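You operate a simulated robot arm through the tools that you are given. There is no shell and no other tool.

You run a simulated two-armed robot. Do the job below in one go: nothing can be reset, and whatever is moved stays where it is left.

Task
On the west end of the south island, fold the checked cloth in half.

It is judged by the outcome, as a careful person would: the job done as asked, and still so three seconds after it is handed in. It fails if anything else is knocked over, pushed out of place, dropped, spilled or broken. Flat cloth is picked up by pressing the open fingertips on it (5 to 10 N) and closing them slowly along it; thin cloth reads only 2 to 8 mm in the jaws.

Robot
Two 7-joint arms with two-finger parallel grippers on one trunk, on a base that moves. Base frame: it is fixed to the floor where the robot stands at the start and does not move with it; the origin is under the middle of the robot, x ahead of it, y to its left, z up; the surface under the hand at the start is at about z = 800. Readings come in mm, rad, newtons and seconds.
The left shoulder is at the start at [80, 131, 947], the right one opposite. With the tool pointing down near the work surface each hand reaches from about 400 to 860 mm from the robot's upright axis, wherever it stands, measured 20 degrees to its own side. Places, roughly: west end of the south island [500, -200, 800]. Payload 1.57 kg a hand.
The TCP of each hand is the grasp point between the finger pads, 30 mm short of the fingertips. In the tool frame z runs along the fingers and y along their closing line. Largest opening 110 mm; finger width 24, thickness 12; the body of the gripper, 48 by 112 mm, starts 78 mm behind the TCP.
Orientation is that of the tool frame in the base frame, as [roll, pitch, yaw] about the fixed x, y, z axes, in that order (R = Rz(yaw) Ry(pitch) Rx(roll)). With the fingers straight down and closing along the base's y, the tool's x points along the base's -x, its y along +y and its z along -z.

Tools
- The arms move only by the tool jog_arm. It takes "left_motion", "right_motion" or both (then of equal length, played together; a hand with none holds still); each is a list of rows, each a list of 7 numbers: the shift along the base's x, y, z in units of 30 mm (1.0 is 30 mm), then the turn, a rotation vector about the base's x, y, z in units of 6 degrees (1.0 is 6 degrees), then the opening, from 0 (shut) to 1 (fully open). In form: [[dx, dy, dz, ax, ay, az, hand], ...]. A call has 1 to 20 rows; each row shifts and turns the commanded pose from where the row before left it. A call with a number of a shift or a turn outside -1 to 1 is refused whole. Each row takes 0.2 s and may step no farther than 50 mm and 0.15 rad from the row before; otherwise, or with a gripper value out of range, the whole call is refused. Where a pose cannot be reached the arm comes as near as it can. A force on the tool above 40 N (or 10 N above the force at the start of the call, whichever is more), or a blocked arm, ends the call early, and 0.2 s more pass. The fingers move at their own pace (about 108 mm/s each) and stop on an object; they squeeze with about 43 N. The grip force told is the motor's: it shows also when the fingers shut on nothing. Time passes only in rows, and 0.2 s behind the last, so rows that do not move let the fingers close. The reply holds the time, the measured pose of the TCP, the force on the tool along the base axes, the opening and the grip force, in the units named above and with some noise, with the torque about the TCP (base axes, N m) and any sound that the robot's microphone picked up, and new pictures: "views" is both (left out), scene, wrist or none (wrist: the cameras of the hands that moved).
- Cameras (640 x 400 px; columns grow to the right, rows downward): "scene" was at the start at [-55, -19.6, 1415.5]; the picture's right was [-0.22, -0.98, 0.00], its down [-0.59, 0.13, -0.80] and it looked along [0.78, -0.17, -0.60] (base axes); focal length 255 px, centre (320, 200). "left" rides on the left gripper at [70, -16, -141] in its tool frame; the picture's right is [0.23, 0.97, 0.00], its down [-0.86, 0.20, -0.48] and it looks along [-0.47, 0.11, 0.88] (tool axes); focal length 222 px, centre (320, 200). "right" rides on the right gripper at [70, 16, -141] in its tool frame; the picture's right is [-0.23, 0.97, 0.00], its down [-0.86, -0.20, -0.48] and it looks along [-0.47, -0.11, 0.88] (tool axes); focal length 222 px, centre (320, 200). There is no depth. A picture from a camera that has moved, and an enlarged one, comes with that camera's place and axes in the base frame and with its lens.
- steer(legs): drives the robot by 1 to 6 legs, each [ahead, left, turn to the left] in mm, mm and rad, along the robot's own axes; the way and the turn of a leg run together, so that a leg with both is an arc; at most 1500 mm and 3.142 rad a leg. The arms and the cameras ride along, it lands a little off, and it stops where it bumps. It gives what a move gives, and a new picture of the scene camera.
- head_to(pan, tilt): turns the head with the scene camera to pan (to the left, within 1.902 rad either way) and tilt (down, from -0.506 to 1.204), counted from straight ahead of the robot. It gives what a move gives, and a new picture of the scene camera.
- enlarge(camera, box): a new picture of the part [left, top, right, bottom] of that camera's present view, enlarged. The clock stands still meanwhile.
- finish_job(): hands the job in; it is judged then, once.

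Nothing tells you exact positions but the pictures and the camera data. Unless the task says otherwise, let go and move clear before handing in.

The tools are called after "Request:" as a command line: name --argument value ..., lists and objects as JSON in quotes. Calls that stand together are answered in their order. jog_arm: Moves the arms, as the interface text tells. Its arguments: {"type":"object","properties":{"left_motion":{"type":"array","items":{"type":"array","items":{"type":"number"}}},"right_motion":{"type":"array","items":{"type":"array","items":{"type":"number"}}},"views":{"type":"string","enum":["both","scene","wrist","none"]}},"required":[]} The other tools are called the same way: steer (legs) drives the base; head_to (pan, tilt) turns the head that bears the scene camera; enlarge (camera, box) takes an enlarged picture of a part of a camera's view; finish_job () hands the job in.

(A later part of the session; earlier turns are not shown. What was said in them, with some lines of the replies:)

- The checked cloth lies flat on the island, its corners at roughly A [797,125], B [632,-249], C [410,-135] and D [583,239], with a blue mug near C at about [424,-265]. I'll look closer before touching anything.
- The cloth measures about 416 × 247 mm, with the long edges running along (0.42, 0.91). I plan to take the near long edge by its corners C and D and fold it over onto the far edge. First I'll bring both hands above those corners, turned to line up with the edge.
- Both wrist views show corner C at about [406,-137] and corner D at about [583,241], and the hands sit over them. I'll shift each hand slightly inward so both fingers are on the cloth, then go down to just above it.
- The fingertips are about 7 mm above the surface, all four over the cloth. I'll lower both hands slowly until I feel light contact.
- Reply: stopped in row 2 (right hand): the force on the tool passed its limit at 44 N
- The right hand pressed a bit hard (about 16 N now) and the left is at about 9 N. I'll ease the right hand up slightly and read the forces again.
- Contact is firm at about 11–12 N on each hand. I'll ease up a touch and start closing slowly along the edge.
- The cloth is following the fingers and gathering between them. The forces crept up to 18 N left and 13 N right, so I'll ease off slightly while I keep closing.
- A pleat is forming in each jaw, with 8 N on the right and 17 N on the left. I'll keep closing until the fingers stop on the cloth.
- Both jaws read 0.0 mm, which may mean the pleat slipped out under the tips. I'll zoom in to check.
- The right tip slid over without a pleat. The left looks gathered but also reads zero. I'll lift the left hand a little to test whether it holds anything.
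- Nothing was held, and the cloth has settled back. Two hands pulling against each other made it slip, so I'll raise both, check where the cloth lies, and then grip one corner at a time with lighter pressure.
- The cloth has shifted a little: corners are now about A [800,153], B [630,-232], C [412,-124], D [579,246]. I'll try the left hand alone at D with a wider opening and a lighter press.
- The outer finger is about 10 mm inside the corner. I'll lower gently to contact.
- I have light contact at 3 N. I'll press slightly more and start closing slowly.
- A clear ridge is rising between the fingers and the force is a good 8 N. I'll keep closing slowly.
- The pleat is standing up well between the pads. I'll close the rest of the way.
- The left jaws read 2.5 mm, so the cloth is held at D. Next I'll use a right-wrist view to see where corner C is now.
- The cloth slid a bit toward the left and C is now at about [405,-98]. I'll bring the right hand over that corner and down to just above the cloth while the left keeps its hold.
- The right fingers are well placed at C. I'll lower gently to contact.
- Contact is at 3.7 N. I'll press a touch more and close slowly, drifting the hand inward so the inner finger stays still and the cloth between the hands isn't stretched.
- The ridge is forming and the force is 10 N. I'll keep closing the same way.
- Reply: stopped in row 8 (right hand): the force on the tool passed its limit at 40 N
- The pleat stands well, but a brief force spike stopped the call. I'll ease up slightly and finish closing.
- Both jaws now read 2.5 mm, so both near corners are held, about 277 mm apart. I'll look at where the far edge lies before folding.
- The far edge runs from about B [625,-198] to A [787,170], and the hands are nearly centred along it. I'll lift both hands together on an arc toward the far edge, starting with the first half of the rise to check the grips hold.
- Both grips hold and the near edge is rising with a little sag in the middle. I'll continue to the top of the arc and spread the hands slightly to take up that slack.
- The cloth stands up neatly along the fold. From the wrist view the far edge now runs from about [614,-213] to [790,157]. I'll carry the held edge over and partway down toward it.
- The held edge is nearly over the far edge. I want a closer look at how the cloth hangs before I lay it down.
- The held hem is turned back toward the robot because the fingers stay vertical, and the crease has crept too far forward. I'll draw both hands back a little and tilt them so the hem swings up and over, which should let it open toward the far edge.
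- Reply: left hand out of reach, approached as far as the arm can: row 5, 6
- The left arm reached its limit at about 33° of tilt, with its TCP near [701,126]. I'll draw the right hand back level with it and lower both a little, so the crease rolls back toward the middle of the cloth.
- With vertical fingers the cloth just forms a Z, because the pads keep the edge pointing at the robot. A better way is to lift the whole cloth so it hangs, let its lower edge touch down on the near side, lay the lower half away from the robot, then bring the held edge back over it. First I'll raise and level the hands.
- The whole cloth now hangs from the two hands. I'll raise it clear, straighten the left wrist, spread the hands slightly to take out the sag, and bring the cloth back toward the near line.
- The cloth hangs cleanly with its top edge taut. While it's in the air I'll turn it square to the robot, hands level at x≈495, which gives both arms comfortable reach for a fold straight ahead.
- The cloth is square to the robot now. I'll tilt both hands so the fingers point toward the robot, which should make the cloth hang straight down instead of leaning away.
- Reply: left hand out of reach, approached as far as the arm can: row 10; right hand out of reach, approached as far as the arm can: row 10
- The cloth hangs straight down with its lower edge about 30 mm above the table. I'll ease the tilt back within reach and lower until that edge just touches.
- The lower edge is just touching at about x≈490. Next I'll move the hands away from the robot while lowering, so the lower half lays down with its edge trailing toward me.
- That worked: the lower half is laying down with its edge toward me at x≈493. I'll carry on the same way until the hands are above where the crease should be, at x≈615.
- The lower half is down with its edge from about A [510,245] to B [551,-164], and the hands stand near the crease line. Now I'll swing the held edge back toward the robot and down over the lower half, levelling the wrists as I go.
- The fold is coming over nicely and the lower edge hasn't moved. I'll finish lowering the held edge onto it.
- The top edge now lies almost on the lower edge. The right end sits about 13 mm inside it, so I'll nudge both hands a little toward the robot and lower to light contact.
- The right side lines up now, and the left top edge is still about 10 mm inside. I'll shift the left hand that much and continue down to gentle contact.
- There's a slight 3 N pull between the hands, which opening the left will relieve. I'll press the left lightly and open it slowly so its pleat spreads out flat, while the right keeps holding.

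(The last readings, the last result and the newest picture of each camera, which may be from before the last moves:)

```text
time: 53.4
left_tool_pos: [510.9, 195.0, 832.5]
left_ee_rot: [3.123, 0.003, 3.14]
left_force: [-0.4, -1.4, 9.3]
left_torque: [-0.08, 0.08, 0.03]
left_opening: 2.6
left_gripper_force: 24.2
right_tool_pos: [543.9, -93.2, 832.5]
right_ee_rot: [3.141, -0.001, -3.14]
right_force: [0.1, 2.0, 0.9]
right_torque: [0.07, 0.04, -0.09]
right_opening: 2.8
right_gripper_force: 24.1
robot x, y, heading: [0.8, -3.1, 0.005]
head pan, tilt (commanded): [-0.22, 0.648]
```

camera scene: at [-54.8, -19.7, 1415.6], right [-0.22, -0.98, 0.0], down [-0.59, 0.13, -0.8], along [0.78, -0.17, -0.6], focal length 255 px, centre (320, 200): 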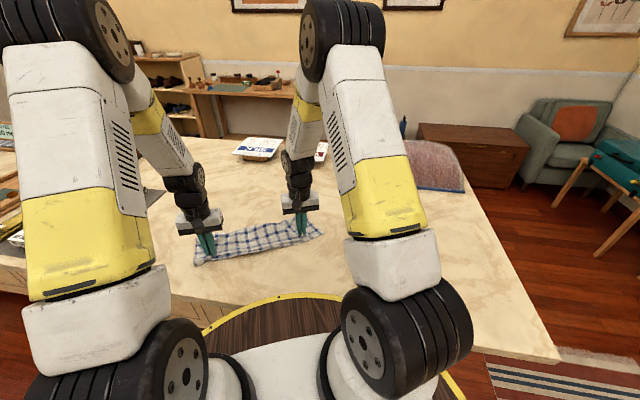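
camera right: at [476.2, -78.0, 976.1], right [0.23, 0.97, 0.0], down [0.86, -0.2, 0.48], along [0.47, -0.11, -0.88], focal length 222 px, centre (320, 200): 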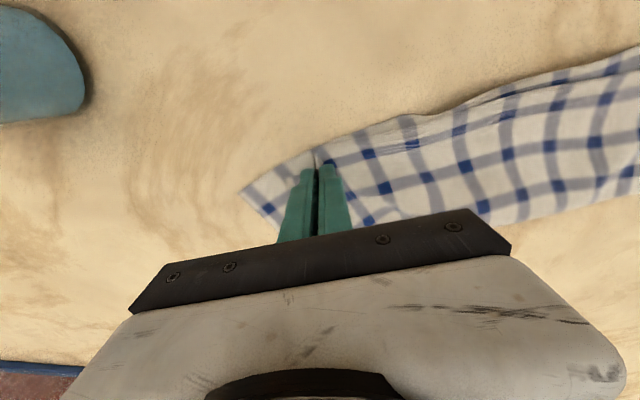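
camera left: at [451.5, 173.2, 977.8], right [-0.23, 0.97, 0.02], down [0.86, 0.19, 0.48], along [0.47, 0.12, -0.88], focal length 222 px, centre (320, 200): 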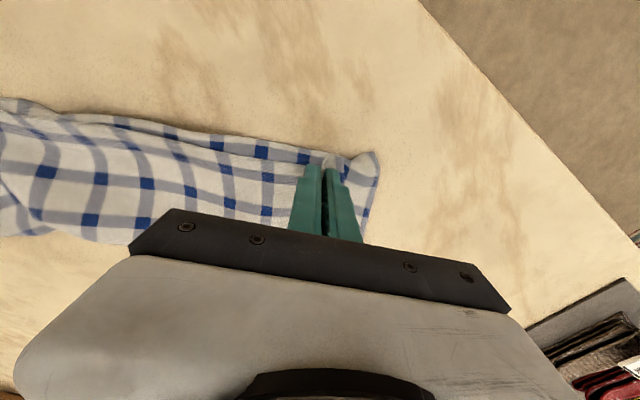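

Request:
jog_arm --left_motion '[[0, 0, 0.012, 0, 0, 0, 0.03], [0, 0, 0, 0, 0, 0, 0.06], [0, 0, 0, 0, 0, 0, 0.1], [0, 0, 0, 0, 0, 0, 0.14], [0, 0, 0, 0, 0, 0, 0.18], [0, 0, 0, 0, 0, 0, 0.22], [0, 0, 0, 0, 0, 0, 0.26], [0, 0, 0, 0, 0, 0, 0.3], [0, 0, 0, 0, 0, 0, 0.34], [0, 0, 0, 0, 0, 0, 0.38], [0, 0, 0, 0, 0, 0, 0.42], [0, 0, 0, 0, 0, 0, 0.46], [0, 0, 0, 0, 0, 0, 0.5]]' --views "wrist"

Request:
enlarge --camera "left" --box '[200, 80, 440, 230]'

Request:
enlarge --camera "scene" --box '[160, 150, 360, 290]'

```text
time: 56.2
left_tool_pos: [510.4, 195.1, 833.9]
left_ee_rot: [3.122, 0.0, 3.141]
left_force: [0.1, 1.7, 4.4]
left_torque: [-0.09, 0.03, 0.0]
left_opening: 53.0
left_gripper_force: 0.0
right_tool_pos: [544.5, -93.3, 833.7]
right_ee_rot: [3.14, -0.001, 3.14]
right_force: [-0.8, 0.0, 0.8]
right_torque: [0.01, 0.01, -0.02]
right_opening: 2.6
right_gripper_force: 23.9
robot x, y, heading: [1.2, -2.5, 0.004]
head pan, tilt (commanded): [-0.22, 0.648]
camera left: at [440.6, 176.4, 974.5], right [-0.23, 0.97, 0.02], down [0.86, 0.19, 0.48], along [0.47, 0.12, -0.88], focal length 222 px, centre (320, 200)
```

left: 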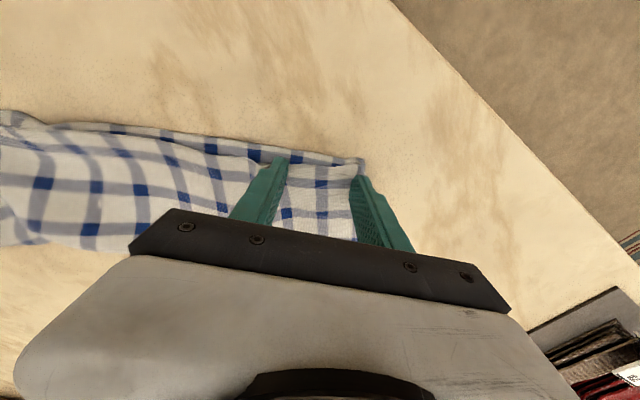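

```text
2.67 times, centred on (320, 155) of left
camera zoom: at [440.6, 176.4, 974.5], right [-0.23, 0.97, 0.02], down [0.86, 0.19, 0.48], along [0.47, 0.12, -0.88], focal length 592 px, centre (320, 320)
```

zoom: 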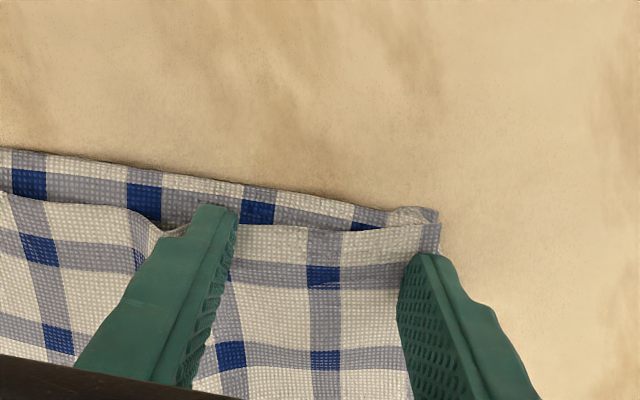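

```text
2.86 times, centred on (260, 220) of scene
camera zoom: at [-55.2, -19.6, 1415.5], right [-0.22, -0.98, 0.0], down [-0.59, 0.13, -0.8], along [0.78, -0.17, -0.6], focal length 729 px, centre (491, 143)
```

zoom: 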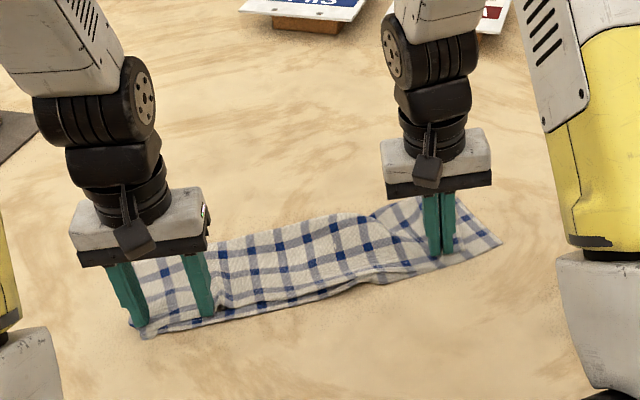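

The left pleat opened beautifully and that corner sits right over the one beneath. Now, with the left pressing lightly as an anchor, I'll draw the right held corner outward to take up the slack.

Request:
jog_arm --left_motion '[[0, 0, 0, 0, 0, 0, 0.5], [0, 0, 0, 0, 0, 0, 0.5], [0, 0, 0, 0, 0, 0, 0.5], [0, 0, 0, 0, 0, 0, 0.5], [0, 0, 0, 0, 0, 0, 0.5], [0, 0, 0, 0, 0, 0, 0.5], [0, 0, 0, 0, 0, 0, 0.5]]' --right_motion '[[0, 0, 0.07, 0, 0, 0, 0], [0.026, -0.133, 0, 0, 0, 0, 0], [0.026, -0.133, 0, 0, 0, 0, 0], [0.026, -0.133, 0, 0, 0, 0, 0], [0.026, -0.133, 0, 0, 0, 0, 0], [0.026, -0.133, 0, 0, 0, 0, 0], [0, 0, 0, 0, 0, 0, 0]]' --views "wrist"

Request:
enlarge --camera "right" --box '[200, 80, 440, 230]'

Request:
enlarge --camera "scene" --box '[160, 150, 360, 290]'

```text
time: 57.8
left_tool_pos: [510.1, 194.9, 833.5]
left_ee_rot: [3.124, 0.001, 3.138]
left_force: [-0.2, 1.5, 4.4]
left_torque: [-0.09, 0.01, 0.02]
left_opening: 53.0
left_gripper_force: 0.1
right_tool_pos: [550.1, -113.0, 836.4]
right_ee_rot: [3.141, -0.001, -3.14]
right_force: [-0.8, 0.0, -0.4]
right_torque: [0.0, -0.01, -0.05]
right_opening: 2.3
right_gripper_force: 23.6
robot x, y, heading: [-0.1, 3.0, -0.001]
head pan, tilt (commanded): [-0.22, 0.648]
camera right: at [480.0, -96.8, 977.4], right [0.23, 0.97, 0.0], down [0.86, -0.2, 0.48], along [0.47, -0.11, -0.88], focal length 222 px, centre (320, 200)
camera left: at [440.6, 176.4, 974.4], right [-0.23, 0.97, 0.02], down [0.86, 0.19, 0.48], along [0.47, 0.12, -0.88], focal length 222 px, centre (320, 200)
```

right: 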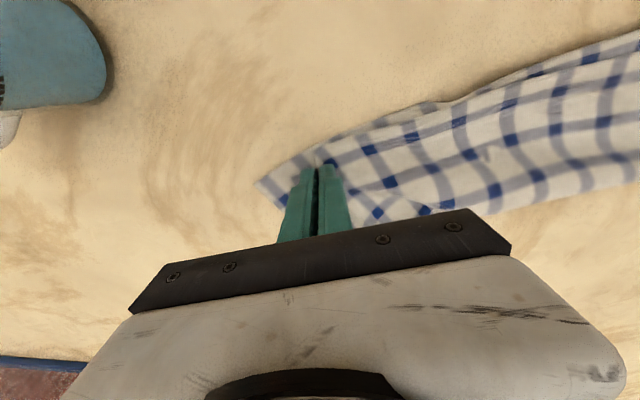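
left: 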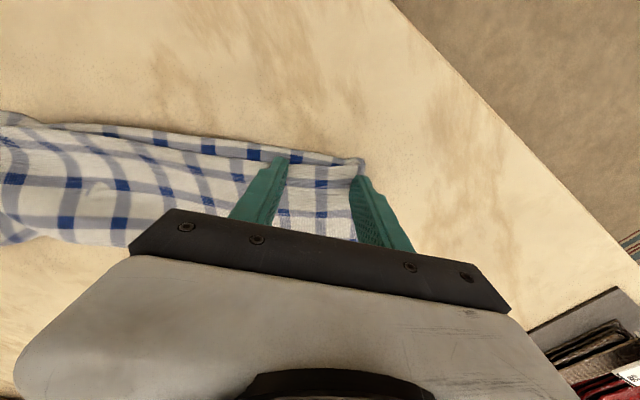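

```text
2.67 times, centred on (320, 155) of right
camera zoom: at [480.0, -96.8, 977.4], right [0.23, 0.97, 0.0], down [0.86, -0.2, 0.48], along [0.47, -0.11, -0.88], focal length 592 px, centre (320, 320)
```

zoom: 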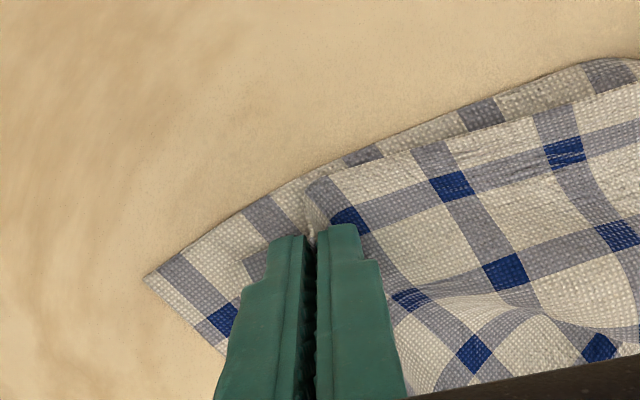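

```text
2.86 times, centred on (260, 220) of scene
camera zoom: at [-55.2, -19.6, 1415.5], right [-0.22, -0.98, 0.0], down [-0.59, 0.13, -0.8], along [0.78, -0.17, -0.6], focal length 729 px, centre (491, 143)
```

zoom: 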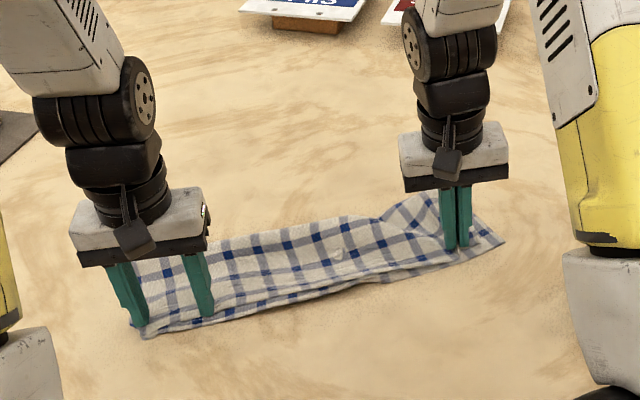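

The slack is coming out with no tension. The corner underneath is at about [546,-172], so I'll go 15 mm further out and then down to light contact.

Request:
jog_arm --right_motion '[[-0.03, -0.125, 0, 0, 0, 0, 0], [-0.02, -0.125, 0, 0, 0, 0, 0], [-0.02, -0.125, 0, 0, 0, 0, 0], [0, -0.125, 0, 0, 0, 0, 0], [0, 0, -0.06, 0, 0, 0, 0], [0, 0, -0.03, 0, 0, 0, 0], [0, 0, 0, 0, 0, 0, 0]]' --views "wrist"

Request:
enlarge --camera "right" --box '[200, 80, 440, 230]'

```text
time: 59.4
left_tool_pos: [510.4, 195.3, 833.4]
left_ee_rot: [3.122, 0.0, 3.139]
left_force: [0.3, -0.8, 5.3]
left_torque: [-0.22, 0.02, 0.02]
left_opening: 55.5
left_gripper_force: 0.3
right_tool_pos: [548.5, -129.2, 832.9]
right_ee_rot: [3.14, 0.0, -3.141]
right_force: [0.0, 2.0, 0.7]
right_torque: [0.08, 0.0, -0.08]
right_opening: 2.4
right_gripper_force: 24.4
robot x, y, heading: [2.9, 5.1, -0.002]
head pan, tilt (commanded): [-0.22, 0.648]
camera right: at [477.9, -112.4, 974.9], right [0.23, 0.97, 0.0], down [0.86, -0.2, 0.48], along [0.47, -0.11, -0.88], focal length 222 px, centre (320, 200)
```

right: 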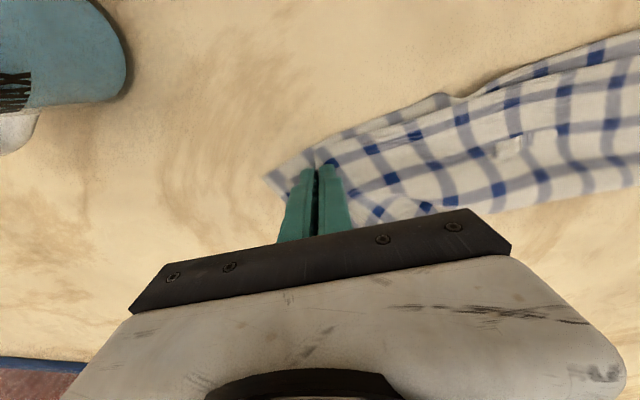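

```text
2.67 times, centred on (320, 155) of right
camera zoom: at [477.9, -112.4, 974.9], right [0.23, 0.97, 0.0], down [0.86, -0.2, 0.48], along [0.47, -0.11, -0.88], focal length 592 px, centre (320, 320)
```

zoom: 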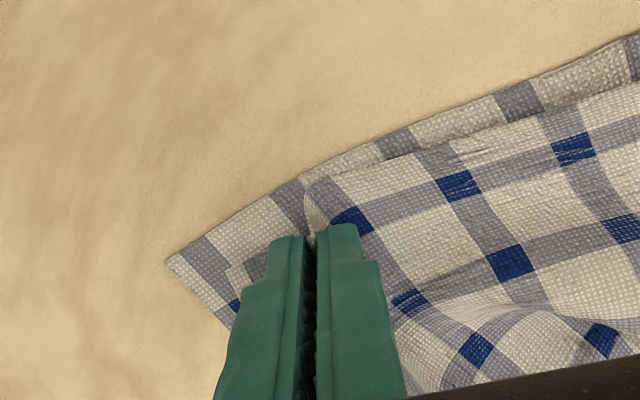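

The right hand is about 48 mm from the lower corner with gentle tension, just where I want it. I'll press lightly and open slowly to spread the pleat.

Request:
jog_arm --right_motion '[[0, 0, -0.02, 0, 0, 0, 0], [0, 0, -0.015, 0, 0, 0, 0]]' --views "none"

```text
time: 60.0
left_tool_pos: [509.9, 196.0, 834.1]
left_ee_rot: [3.125, 0.0, 3.14]
left_force: [0.0, 0.0, 5.2]
left_torque: [-0.19, 0.02, 0.01]
left_opening: 55.6
left_gripper_force: 0.2
right_tool_pos: [546.7, -127.2, 832.9]
right_ee_rot: [3.14, -0.001, 3.141]
right_force: [0.3, 1.6, 5.2]
right_torque: [0.04, 0.05, -0.06]
right_opening: 2.8
right_gripper_force: 23.8
robot x, y, heading: [1.8, -2.3, 0.001]
head pan, tilt (commanded): [-0.22, 0.648]
```

Request:
jog_arm --right_motion '[[0, 0, 0, 0, 0, 0, 0.03], [0, 0, 0, 0, 0, 0, 0.06], [0, 0, 0, 0, 0, 0, 0.1], [0, 0, 0, 0, 0, 0, 0.14], [0, 0, 0, 0, 0, 0, 0.18], [0, 0, 0, 0, 0, 0, 0.22], [0, 0, 0, 0, 0, 0, 0.26], [0, 0, 0, 0, 0, 0, 0.3], [0, 0, 0, 0, 0, 0, 0.34], [0, 0, 0, 0, 0, 0, 0.38], [0, 0, 0, 0, 0, 0, 0.42], [0, 0, 0, 0, 0, 0, 0.46], [0, 0, 0, 0, 0, 0, 0.5]]' --views "wrist"

Request:
enlarge --camera "right" --box '[200, 80, 440, 230]'

Request:
enlarge --camera "scene" --box '[160, 150, 360, 290]'

```text
time: 62.8
left_tool_pos: [510.6, 193.9, 832.3]
left_ee_rot: [3.125, 0.0, 3.14]
left_force: [0.2, -0.6, 5.4]
left_torque: [-0.18, 0.03, 0.05]
left_opening: 55.2
left_gripper_force: 0.0
right_tool_pos: [545.7, -128.5, 833.0]
right_ee_rot: [3.141, 0.002, -3.141]
right_force: [-0.4, 2.0, 6.8]
right_torque: [-0.07, 0.01, 0.03]
right_opening: 51.2
right_gripper_force: 0.1
robot x, y, heading: [-3.5, -2.7, -0.003]
head pan, tilt (commanded): [-0.22, 0.648]
camera right: at [477.8, -112.3, 974.3], right [0.23, 0.97, 0.0], down [0.86, -0.2, 0.48], along [0.47, -0.11, -0.88], focal length 222 px, centre (320, 200)
```

right: 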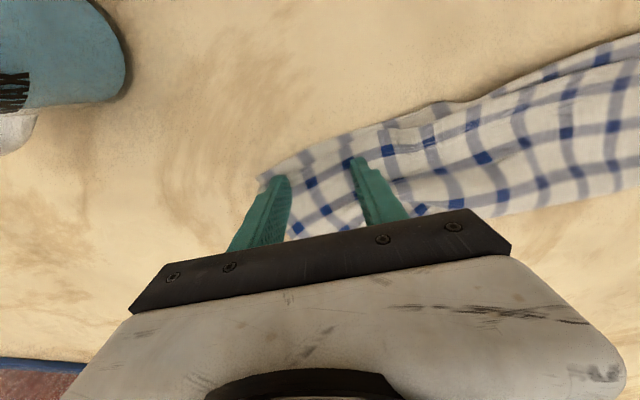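

```text
2.67 times, centred on (320, 155) of right
camera zoom: at [477.8, -112.3, 974.3], right [0.23, 0.97, 0.0], down [0.86, -0.2, 0.48], along [0.47, -0.11, -0.88], focal length 592 px, centre (320, 320)
```

zoom: 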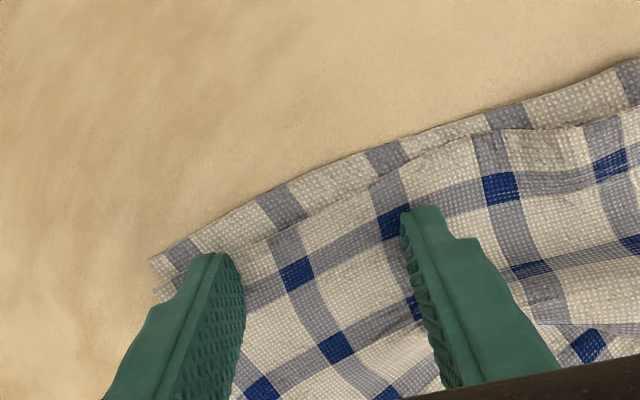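

```text
2.86 times, centred on (260, 220) of scene
camera zoom: at [-55.3, -19.6, 1415.5], right [-0.22, -0.98, 0.0], down [-0.59, 0.13, -0.8], along [0.78, -0.17, -0.6], focal length 729 px, centre (491, 143)
```

zoom: 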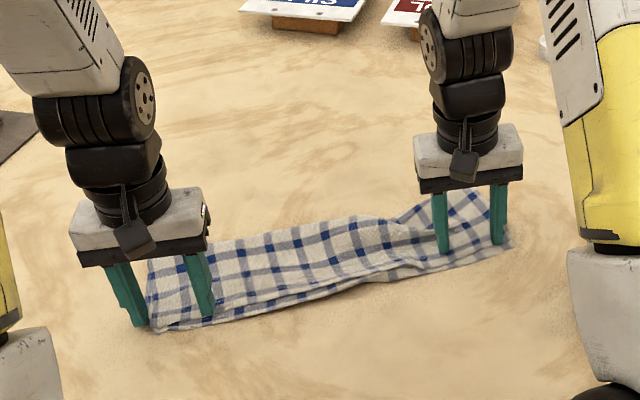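

Both ends are now spread, with the top corners within about 10 mm of those underneath. I'll lift both hands straight up and clear, and look at the result.

Request:
jog_arm --left_motion '[[0, 0, 0.2, 0, 0, 0, 0.5], [0, 0, 0.5, 0, 0, 0, 0.5], [0, 0, 1, 0, 0, 0, 0.5], [0, 0, 1, 0, 0, 0, 0.5], [0, 0, 1, 0, 0, 0, 0.5], [0, 0, 1, 0, 0, 0, 0.5], [0, 0, 0, 0, 0, 0, 0.5]]' --right_motion '[[0, 0, 0.2, 0, 0, 0, 0.5], [0, 0, 0.5, 0, 0, 0, 0.5], [0, 0, 1, 0, 0, 0, 0.5], [0, 0, 1, 0, 0, 0, 0.5], [0, 0, 1, 0, 0, 0, 0.5], [0, 0, 1, 0, 0, 0, 0.5], [0, 0, 0, 0, 0, 0, 0.5]]' --views "both"

Request:
enlarge --camera "scene" --box '[160, 170, 360, 290]'

```text
time: 64.4
left_tool_pos: [510.1, 196.0, 976.2]
left_ee_rot: [3.124, 0.0, 3.141]
left_force: [-0.9, -0.5, 0.6]
left_torque: [0.01, -0.02, 0.01]
left_opening: 55.1
left_gripper_force: 0.1
right_tool_pos: [545.7, -128.1, 973.6]
right_ee_rot: [3.14, -0.001, 3.14]
right_force: [0.7, 0.3, 0.3]
right_torque: [-0.02, 0.0, -0.01]
right_opening: 54.9
right_gripper_force: 0.1
robot x, y, heading: [-2.0, 0.9, -0.002]
head pan, tilt (commanded): [-0.22, 0.648]
camera scene: at [-55.0, -19.6, 1415.5], right [-0.22, -0.98, 0.0], down [-0.59, 0.13, -0.8], along [0.78, -0.17, -0.6], focal length 255 px, centre (320, 200)
camera right: at [478.2, -112.3, 1114.8], right [0.23, 0.97, 0.0], down [0.86, -0.2, 0.48], along [0.47, -0.11, -0.88], focal length 222 px, centre (320, 200)
camera left: at [441.1, 176.6, 1116.5], right [-0.23, 0.97, 0.02], down [0.86, 0.19, 0.48], along [0.47, 0.12, -0.88], focal length 222 px, centre (320, 200)
```

scene: 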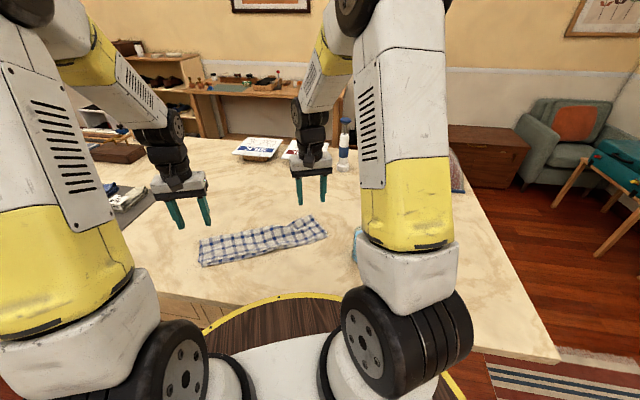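
right: 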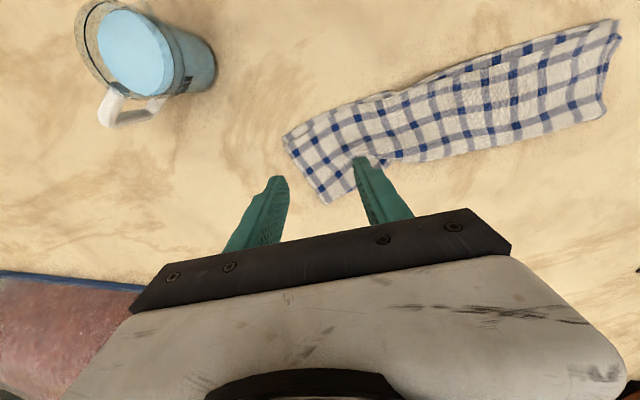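
left: 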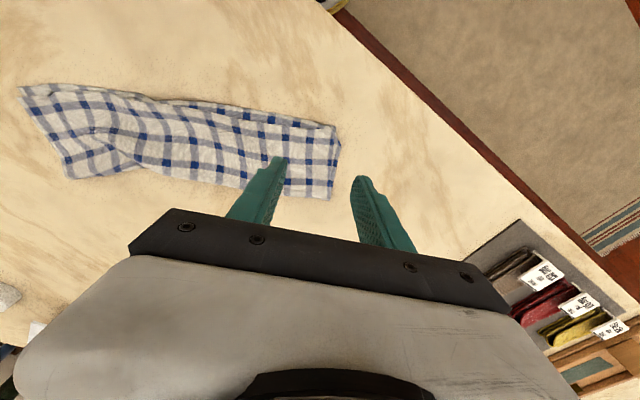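

```text
3.20 times, centred on (260, 230) of scene
camera zoom: at [-55.0, -19.6, 1415.5], right [-0.22, -0.98, 0.0], down [-0.59, 0.13, -0.8], along [0.78, -0.17, -0.6], focal length 816 px, centre (512, 104)
```

zoom: 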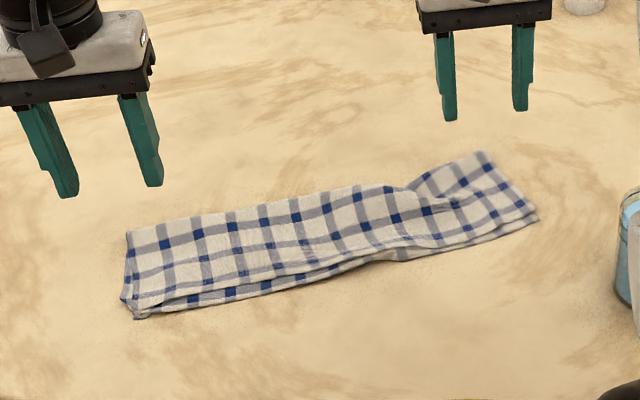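

The cloth is folded in half, with a small kink along the crease near the right end. I'll look closer to judge how neat it is.

Request:
enlarge --camera "right" --box '[260, 0, 640, 230]'

Request:
enlarge --camera "left" --box '[0, 60, 380, 230]'

```text
1.68 times, centred on (450, 115) of right
camera zoom: at [478.2, -112.3, 1114.8], right [0.23, 0.97, 0.0], down [0.86, -0.2, 0.48], along [0.47, -0.11, -0.88], focal length 374 px, centre (101, 343)
```

zoom: 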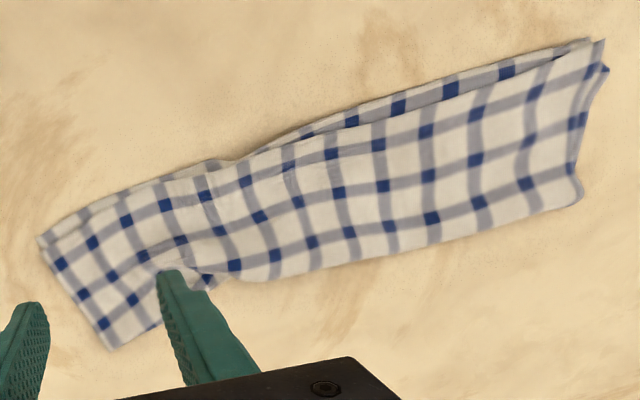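

```text
1.68 times, centred on (190, 145) of left
camera zoom: at [441.1, 176.6, 1116.5], right [-0.23, 0.97, 0.02], down [0.86, 0.19, 0.48], along [0.47, 0.12, -0.88], focal length 374 px, centre (539, 293)
```

zoom: 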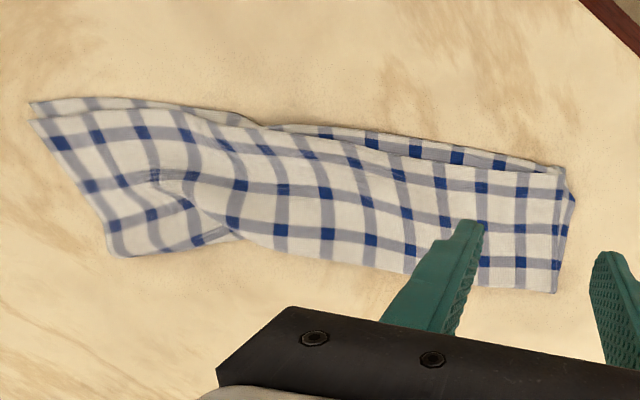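

The halves match well, with edges and corners within about 10–15 mm, but the crease has a puckered notch near y≈-45. I'll smooth it by holding the left end lightly and drawing the right crease corner outward with closed fingertips.

Request:
jog_arm --left_motion '[[0.5, 0, 0, 0, 0, 0, 0.5], [0.5, 0, 0, 0, 0, 0, 0.5], [0.5, -0.1, 0, 0, 0, 0, 0.5], [0.5, -0.1, -0.5, 0, 0, 0, 0.5], [0.2, 0, -1, 0, 0, 0, 0.5], [0, 0, -1, 0, 0, 0, 0.5], [0, 0, -1, 0, 0, 0, 0.5], [0, 0, -0.5, 0, 0, 0, 0.5]]' --right_motion '[[0.7, 0, 0, 0, 0, 0, 0.3], [0.7, 0, 0, 0, 0, 0, 0.1], [0.7, 0.1, 0, 0, 0, 0, 0], [0.5, 0.1, -0.5, 0, 0, 0, 0], [0.3, 0.1, -1, 0, 0, 0, 0], [0, 0, -1, 0, 0, 0, 0], [0, 0, -1, 0, 0, 0, 0], [0, 0, -0.5, 0, 0, 0, 0]]' --views "both"

Request:
enlarge --camera "right" --box '[160, 60, 480, 260]'

```text
time: 66.2
left_tool_pos: [575.9, 189.2, 853.8]
left_ee_rot: [3.126, 0.0, 3.141]
left_force: [0.2, 0.5, 0.1]
left_torque: [-0.03, 0.01, -0.01]
left_opening: 55.0
left_gripper_force: 0.0
right_tool_pos: [633.7, -119.4, 852.1]
right_ee_rot: [3.141, 0.0, -3.141]
right_force: [0.4, 0.7, 0.3]
right_torque: [-0.01, -0.02, 0.03]
right_opening: 0.0
right_gripper_force: 21.1
robot x, y, heading: [0.4, 0.7, -0.002]
head pan, tilt (commanded): [-0.22, 0.648]
camera scene: at [-55.2, -19.7, 1415.5], right [-0.22, -0.98, 0.0], down [-0.59, 0.13, -0.8], along [0.78, -0.17, -0.6], focal length 255 px, centre (320, 200)
camera right: at [565.3, -103.2, 994.4], right [0.23, 0.97, 0.0], down [0.86, -0.2, 0.48], along [0.47, -0.11, -0.88], focal length 222 px, centre (320, 200)
camera left: at [506.8, 170.8, 994.5], right [-0.23, 0.97, 0.02], down [0.86, 0.19, 0.48], along [0.47, 0.12, -0.88], focal length 222 px, centre (320, 200)
```

scene: 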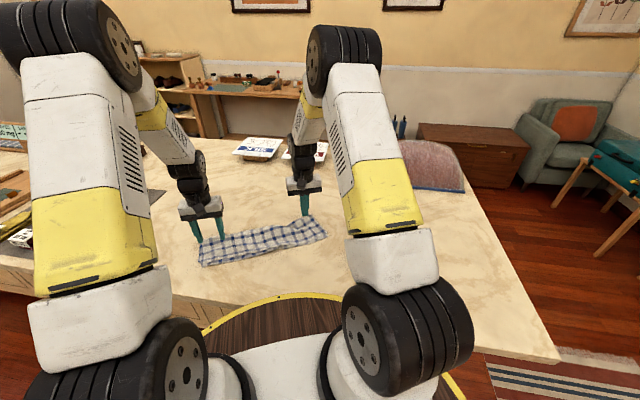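
right: 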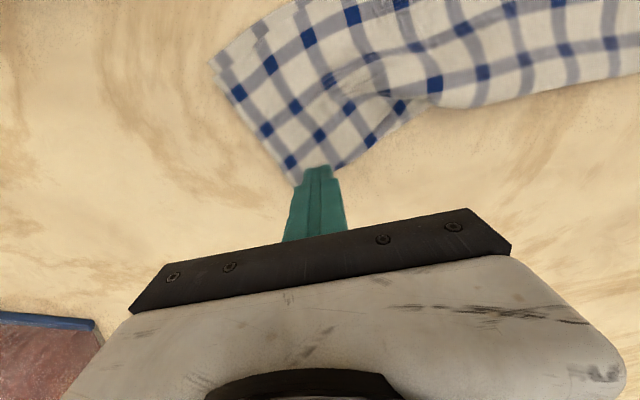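
left: 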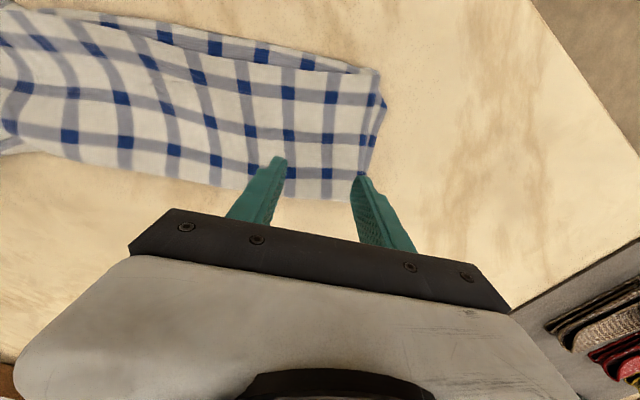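

```text
2.00 times, centred on (320, 160) of right
camera zoom: at [565.3, -103.2, 994.4], right [0.23, 0.97, 0.0], down [0.86, -0.2, 0.48], along [0.47, -0.11, -0.88], focal length 444 px, centre (320, 280)
```

zoom: 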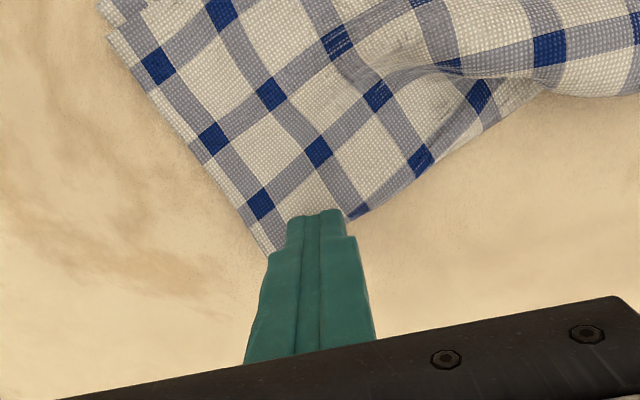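

The right fingertip is over the crease corner at about [648,-146]. I'll shift it slightly inside and lower both hands to contact.

Request:
jog_arm --left_motion '[[0, 0, -0.15, 0, 0, 0, 0.5], [0, 0, -0.15, 0, 0, 0, 0.5], [0, 0, -0.1, 0, 0, 0, 0.5], [0, 0, -0.07, 0, 0, 0, 0.5]]' --right_motion '[[-0.2, 0, -0.1, 0, 0, 0, 0], [0, 0, -0.15, 0, 0, 0, 0], [0, 0, -0.1, 0, 0, 0, 0], [0, 0, -0.07, 0, 0, 0, 0]]' --views "none"

```text
time: 67.2
left_tool_pos: [577.7, 187.8, 840.7]
left_ee_rot: [3.123, -0.001, 3.139]
left_force: [-0.3, -0.7, 0.8]
left_torque: [-0.01, 0.04, -0.02]
left_opening: 55.3
left_gripper_force: 0.2
right_tool_pos: [627.4, -121.0, 840.3]
right_ee_rot: [3.14, 0.0, -3.14]
right_force: [-0.4, 0.1, -0.4]
right_torque: [0.03, 0.01, 0.03]
right_opening: 0.0
right_gripper_force: 21.5
robot x, y, heading: [-1.0, 0.8, -0.001]
head pan, tilt (commanded): [-0.22, 0.648]
```

Request:
jog_arm --left_motion '[[0, 0, -0.07, 0, 0, 0, 0.5], [0, 0, -0.05, 0, 0, 0, 0.5], [0, 0, -0.03, 0, 0, 0, 0.5]]' --right_motion '[[0, 0, -0.07, 0, 0, 0, 0], [0, 0, -0.05, 0, 0, 0, 0], [0, 0, -0.03, 0, 0, 0, 0]]' --views "none"

```text
time: 68.0
left_tool_pos: [577.2, 189.0, 834.8]
left_ee_rot: [3.123, 0.0, 3.139]
left_force: [-0.8, -0.3, -0.2]
left_torque: [-0.05, -0.01, 0.03]
left_opening: 54.9
left_gripper_force: 0.0
right_tool_pos: [627.4, -118.6, 836.3]
right_ee_rot: [3.14, -0.001, 3.141]
right_force: [-0.1, 0.5, -1.1]
right_torque: [0.0, 0.05, 0.0]
right_opening: 0.1
right_gripper_force: 21.2
robot x, y, heading: [-1.1, -2.3, -0.004]
head pan, tilt (commanded): [-0.22, 0.648]
```

Request:
jog_arm --left_motion '[[0, 0, -0.03, 0, 0, 0, 0.5], [0, 0, -0.02, 0, 0, 0, 0.5]]' --right_motion '[[0, 0, -0.03, 0, 0, 0, 0], [0, 0, -0.02, 0, 0, 0, 0]]' --views "none"

```text
time: 68.6
left_tool_pos: [575.9, 189.5, 833.5]
left_ee_rot: [3.124, 0.0, 3.139]
left_force: [0.4, 0.1, 1.5]
left_torque: [0.08, -0.04, 0.02]
left_opening: 55.3
left_gripper_force: 0.4
right_tool_pos: [627.2, -118.9, 834.8]
right_ee_rot: [3.141, 0.0, 3.141]
right_force: [-0.6, 0.5, -0.5]
right_torque: [-0.01, 0.0, -0.02]
right_opening: 0.0
right_gripper_force: 21.4
robot x, y, heading: [1.8, -1.7, 0.001]
head pan, tilt (commanded): [-0.22, 0.648]
```

Request:
jog_arm --left_motion '[[0, 0, -0.015, 0, 0, 0, 0.5], [0, 0, 0, 0, 0, 0, 0.5], [0, 0, 0, 0, 0, 0, 0.5]]' --right_motion '[[0, 0, -0.03, 0, 0, 0, 0], [0, 0, -0.02, 0, 0, 0, 0], [0, 0, 0, 0, 0, 0, 0]]' --views "none"

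```text
time: 69.4
left_tool_pos: [575.8, 188.9, 834.0]
left_ee_rot: [3.125, 0.0, 3.141]
left_force: [0.2, 0.0, 0.8]
left_torque: [0.03, -0.03, -0.01]
left_opening: 55.3
left_gripper_force: 0.1
right_tool_pos: [628.4, -119.5, 831.4]
right_ee_rot: [3.14, -0.001, 3.14]
right_force: [-0.5, -0.4, 1.1]
right_torque: [-0.03, -0.01, 0.02]
right_opening: 0.2
right_gripper_force: 21.6
robot x, y, heading: [-0.5, 0.3, -0.001]
head pan, tilt (commanded): [-0.22, 0.648]
```

Request:
jog_arm --left_motion '[[0, 0, -0.02, 0, 0, 0, 0.5], [0, 0, -0.01, 0, 0, 0, 0.5]]' --right_motion '[[0, 0, -0.015, 0, 0, 0, 0], [0, 0, -0.01, 0, 0, 0, 0]]' --views "none"

```text
time: 70.0
left_tool_pos: [575.6, 189.6, 832.5]
left_ee_rot: [3.124, 0.001, 3.14]
left_force: [-1.7, -1.1, 7.9]
left_torque: [-0.18, 0.01, -0.02]
left_opening: 55.2
left_gripper_force: 0.0
right_tool_pos: [628.0, -120.4, 833.4]
right_ee_rot: [3.141, 0.0, 3.141]
right_force: [0.1, 0.2, 4.7]
right_torque: [-0.01, -0.05, 0.0]
right_opening: 0.0
right_gripper_force: 21.4
robot x, y, heading: [1.0, 0.1, 0.004]
head pan, tilt (commanded): [-0.22, 0.648]
```

The left holds with 8 N and the right presses with 5 N. I'll slowly draw the crease corner outward.

Request:
jog_arm --right_motion '[[0.023, -0.08, 0, 0, 0, 0, 0], [0.023, -0.08, 0, 0, 0, 0, 0], [0.023, -0.08, 0, 0, 0, 0, 0], [0.023, -0.08, 0, 0, 0, 0, 0], [0.023, -0.08, 0, 0, 0, 0, 0], [0.023, -0.08, 0, 0, 0, 0, 0]]' --views "wrist"

Request:
enlarge --camera "right" --box '[160, 0, 640, 260]'

Request:
enlarge --camera "scene" --box '[160, 170, 360, 290]'

```text
time: 71.4
left_tool_pos: [576.4, 189.7, 833.5]
left_ee_rot: [3.126, 0.0, 3.14]
left_force: [-2.2, -0.8, 13.4]
left_torque: [-0.37, 0.07, -0.01]
left_opening: 55.2
left_gripper_force: 0.4
right_tool_pos: [630.7, -134.5, 833.0]
right_ee_rot: [3.139, -0.002, 3.141]
right_force: [0.2, 0.4, 1.3]
right_torque: [-0.02, -0.02, -0.01]
right_opening: 0.1
right_gripper_force: 21.4
robot x, y, heading: [1.7, 2.5, -0.0]
head pan, tilt (commanded): [-0.22, 0.648]
camera right: at [562.6, -118.5, 974.3], right [0.23, 0.97, 0.0], down [0.86, -0.2, 0.48], along [0.46, -0.11, -0.88], focal length 222 px, centre (320, 200)
```

right: 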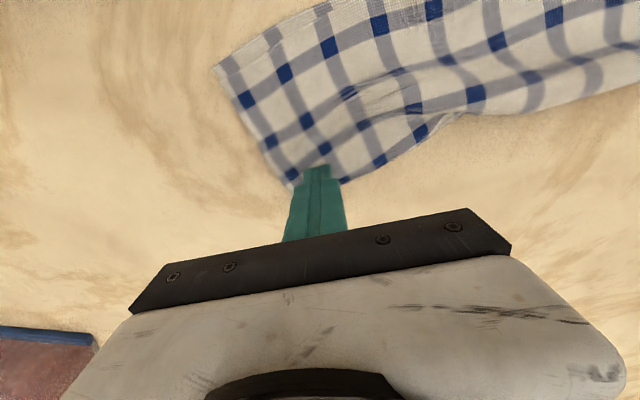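

```text
1.33 times, centred on (400, 130) of right
camera zoom: at [562.6, -118.5, 974.3], right [0.23, 0.97, 0.0], down [0.86, -0.2, 0.48], along [0.46, -0.11, -0.88], focal length 296 px, centre (213, 293)
```

zoom: 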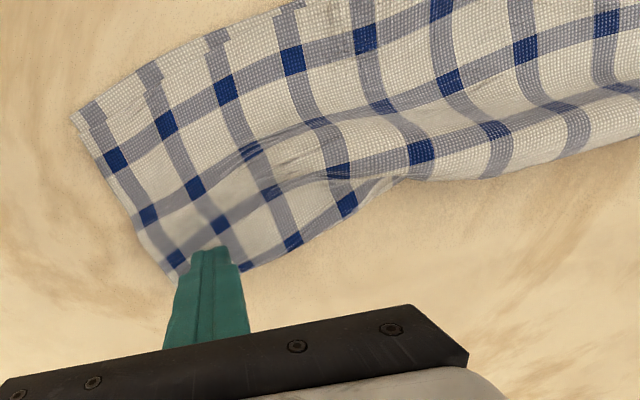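

```text
3.20 times, centred on (260, 230) of scene
camera zoom: at [-55.5, -19.8, 1415.5], right [-0.22, -0.98, 0.0], down [-0.59, 0.13, -0.8], along [0.78, -0.17, -0.6], focal length 816 px, centre (512, 104)
```

zoom: 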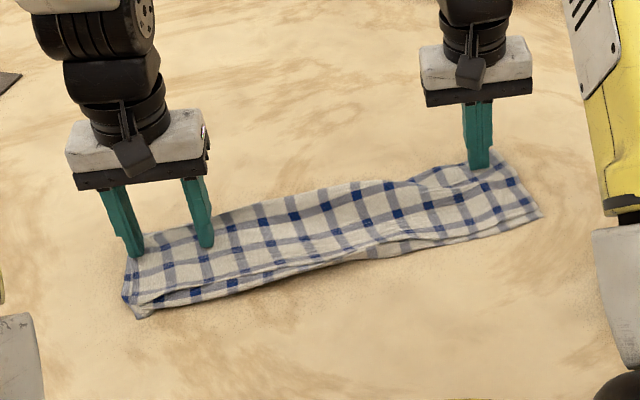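

The notch is shrinking and the fold looks straighter. I'll carry on a bit further with slightly more pressure on the right and less on the left.

Request:
jog_arm --left_motion '[[0, 0, 0.01, 0, 0, 0, 0.5], [0, 0, 0, 0, 0, 0, 0.5], [0, 0, 0, 0, 0, 0, 0.5], [0, 0, 0, 0, 0, 0, 0.5], [0, 0, 0, 0, 0, 0, 0.5], [0, 0, 0, 0, 0, 0, 0.5]]' --right_motion '[[0, 0, -0.015, 0, 0, 0, 0], [0.03, -0.08, 0, 0, 0, 0, 0], [0.03, -0.08, 0, 0, 0, 0, 0], [0.03, -0.08, 0, 0, 0, 0, 0], [0.03, -0.08, 0, 0, 0, 0, 0], [0.03, -0.08, 0, 0, 0, 0, 0]]' --views "wrist"

Request:
enlarge --camera "right" --box '[160, 0, 640, 260]'

Request:
enlarge --camera "scene" --box '[160, 170, 360, 290]'

```text
time: 72.8
left_tool_pos: [576.0, 189.5, 831.7]
left_ee_rot: [3.124, -0.001, 3.14]
left_force: [-0.2, -0.3, 4.8]
left_torque: [-0.07, -0.03, 0.03]
left_opening: 55.5
left_gripper_force: 0.6
right_tool_pos: [636.6, -145.3, 832.0]
right_ee_rot: [3.14, 0.0, 3.14]
right_force: [-0.5, 3.5, 12.0]
right_torque: [0.04, -0.04, -0.04]
right_opening: 0.0
right_gripper_force: 20.7
robot x, y, heading: [-1.6, 1.7, -0.001]
head pan, tilt (commanded): [-0.22, 0.648]
camera right: at [567.7, -129.7, 973.8], right [0.23, 0.97, 0.0], down [0.86, -0.2, 0.48], along [0.47, -0.11, -0.88], focal length 222 px, centre (320, 200)
camera left: at [506.3, 169.9, 973.6], right [-0.23, 0.97, 0.02], down [0.86, 0.19, 0.48], along [0.47, 0.12, -0.88], focal length 222 px, centre (320, 200)
```

right: 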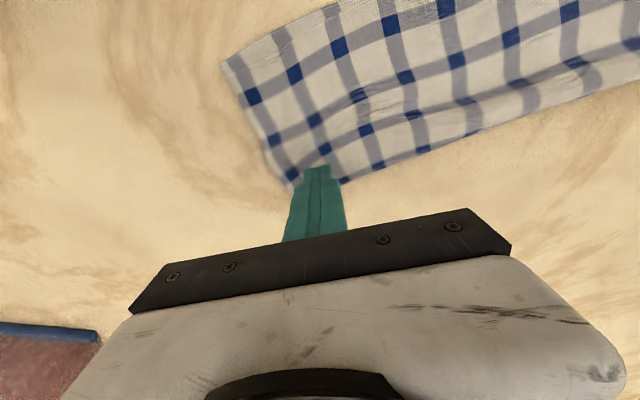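
left: 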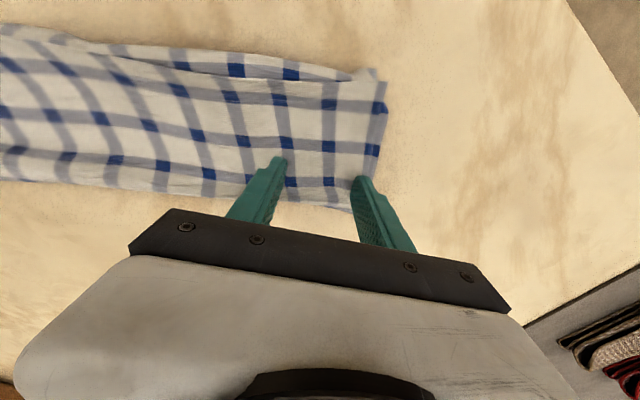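

```text
1.33 times, centred on (400, 130) of right
camera zoom: at [567.7, -129.7, 973.8], right [0.23, 0.97, 0.0], down [0.86, -0.2, 0.48], along [0.47, -0.11, -0.88], focal length 296 px, centre (213, 293)
```

zoom: 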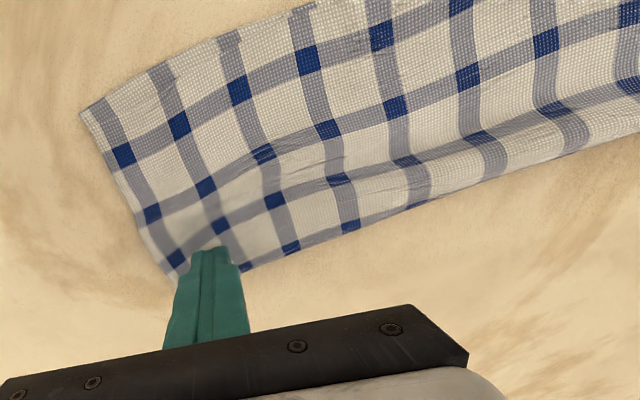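

```text
3.20 times, centred on (260, 230) of scene
camera zoom: at [-55.5, -19.5, 1415.5], right [-0.22, -0.98, 0.0], down [-0.59, 0.13, -0.8], along [0.78, -0.17, -0.6], focal length 816 px, centre (512, 104)
```

zoom: 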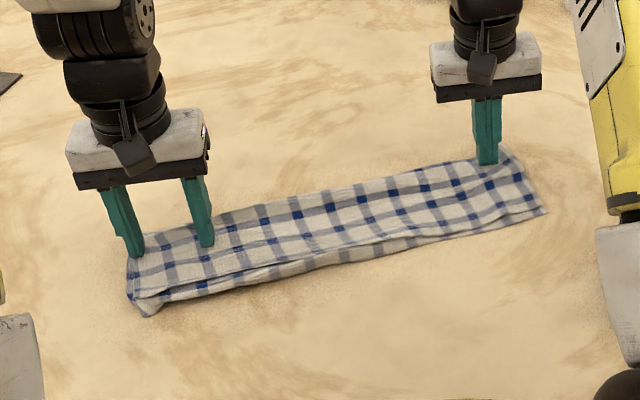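

The kink is gone and the fold is now a neat, straight strip. I'll lift both hands straight up and clear, then inspect.

Request:
jog_arm --left_motion '[[0, 0, 0.1, 0, 0, 0, 0.5], [0, 0, 0.5, 0, 0, 0, 0.5], [0, 0, 1, 0, 0, 0, 0.5], [0, 0, 1, 0, 0, 0, 0.5], [0, 0, 1, 0, 0, 0, 0.5], [0, 0, 1, 0, 0, 0, 0.5], [0, 0, 0.5, 0, 0, 0, 0.5], [0, 0, 0, 0, 0, 0, 0.5]]' --right_motion '[[0, 0, 0.1, 0, 0, 0, 0], [0, 0, 0.5, 0, 0, 0, 0], [0, 0, 1, 0, 0, 0, 0], [0, 0, 1, 0, 0, 0, 0], [0, 0, 1, 0, 0, 0, 0], [0, 0, 1, 0, 0, 0, 0], [0, 0, 0.5, 0, 0, 0, 0], [0, 0, 0, 0, 0, 0, 0]]' --views "both"

Request:
enlarge --camera "scene" --box '[160, 170, 360, 290]'

Request:
enlarge --camera "left" --box '[0, 0, 420, 240]'

Request:
enlarge --camera "right" --box '[220, 0, 640, 240]'

```text
time: 74.6
left_tool_pos: [576.2, 189.5, 985.8]
left_ee_rot: [3.123, 0.0, 3.14]
left_force: [-1.1, 0.6, -0.5]
left_torque: [0.0, -0.02, 0.01]
left_opening: 54.9
left_gripper_force: 0.0
right_tool_pos: [634.1, -147.0, 984.9]
right_ee_rot: [3.139, -0.001, 3.141]
right_force: [-0.7, 0.4, -0.2]
right_torque: [0.03, -0.01, -0.02]
right_opening: 0.1
right_gripper_force: 21.2
robot x, y, heading: [1.0, -3.8, -0.001]
head pan, tilt (commanded): [-0.22, 0.648]
camera scene: at [-55.0, -19.7, 1415.5], right [-0.22, -0.98, 0.0], down [-0.59, 0.13, -0.8], along [0.78, -0.17, -0.6], focal length 255 px, centre (320, 200)
camera right: at [566.7, -130.8, 1127.2], right [0.23, 0.97, 0.0], down [0.86, -0.2, 0.48], along [0.47, -0.11, -0.88], focal length 222 px, centre (320, 200)
camera left: at [506.9, 170.5, 1126.7], right [-0.23, 0.97, 0.02], down [0.86, 0.19, 0.48], along [0.47, 0.12, -0.88], focal length 222 px, centre (320, 200)
```

scene: 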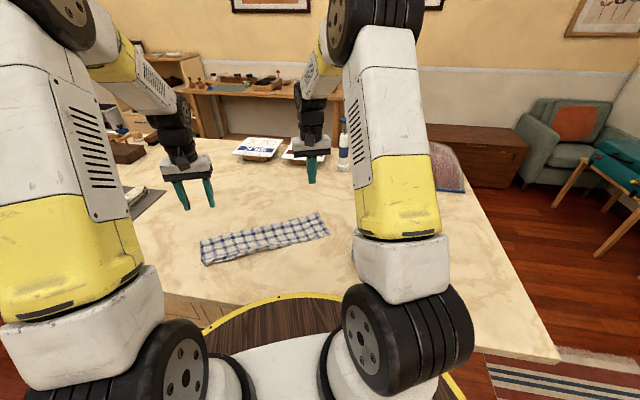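
right: 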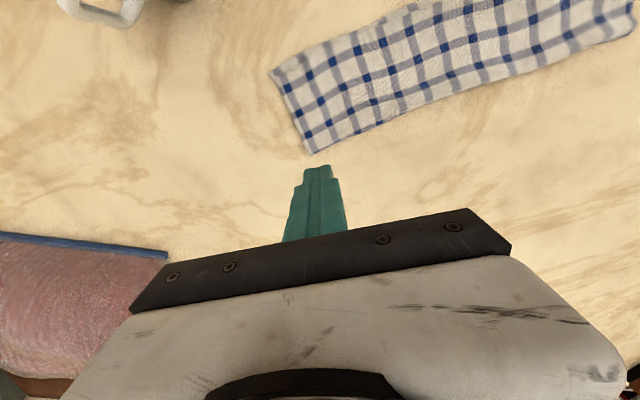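
left: 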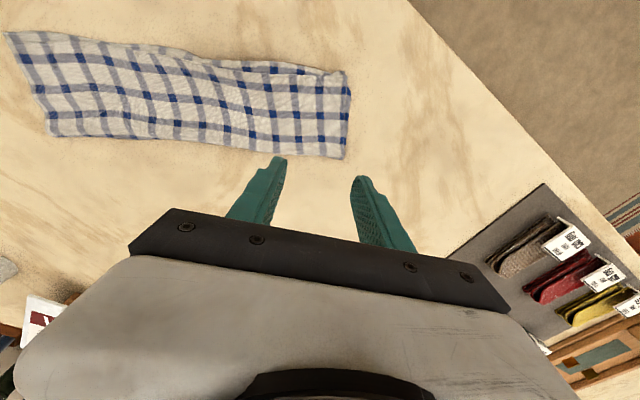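

```text
3.20 times, centred on (260, 230) of scene
camera zoom: at [-55.0, -19.7, 1415.5], right [-0.22, -0.98, 0.0], down [-0.59, 0.13, -0.8], along [0.78, -0.17, -0.6], focal length 816 px, centre (512, 104)
```

zoom: 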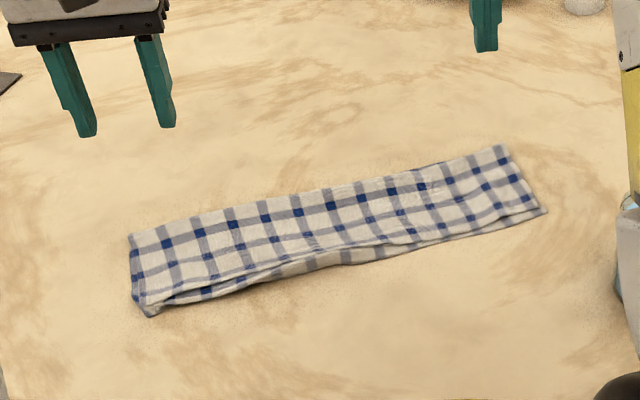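

```text
1.52 times, centred on (210, 120) of left
camera zoom: at [506.9, 170.5, 1126.7], right [-0.23, 0.97, 0.02], down [0.86, 0.19, 0.48], along [0.47, 0.12, -0.88], focal length 338 px, centre (488, 322)
```

zoom: 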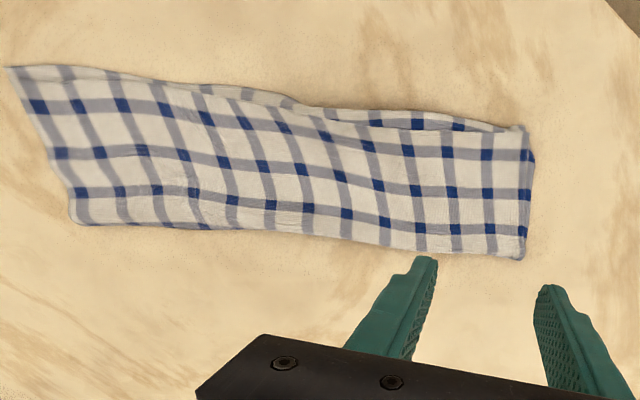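

```text
1.52 times, centred on (430, 120) of right
camera zoom: at [566.7, -130.8, 1127.2], right [0.23, 0.97, 0.0], down [0.86, -0.2, 0.48], along [0.47, -0.11, -0.88], focal length 338 px, centre (152, 322)
```

zoom: 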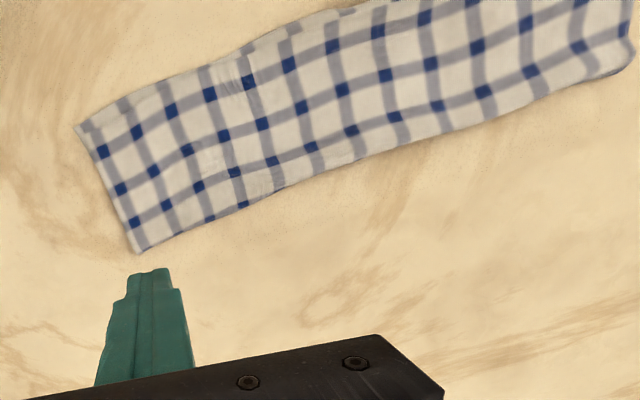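

The cloth is folded in half as a straight strip, with the corners and long edges meeting. Both hands are empty and well clear, and the mug and everything else I can see stand where they were, so I'm handing the job in.

Request:
finish_job

```text
The job is handed in.
```

The checked cloth on the west end of the south island is folded in half, and I've handed the job in.

- **Fold:** it lies as a straight strip. The corners meet within about 10 mm, and along the left part of the near side the top edge sits up to about 20 mm inside the lower one.
- **Position:** the cloth moved a little from where it started and is now roughly square to the robot.
- **Attempts:** my first try at folding it straight over rolled the edge back. I lifted the whole cloth, laid it down in half and smoothed out one kink near the right end.
- **Surroundings:** both hands let go and are well clear. The last pictures show the mug and the other things still in place.
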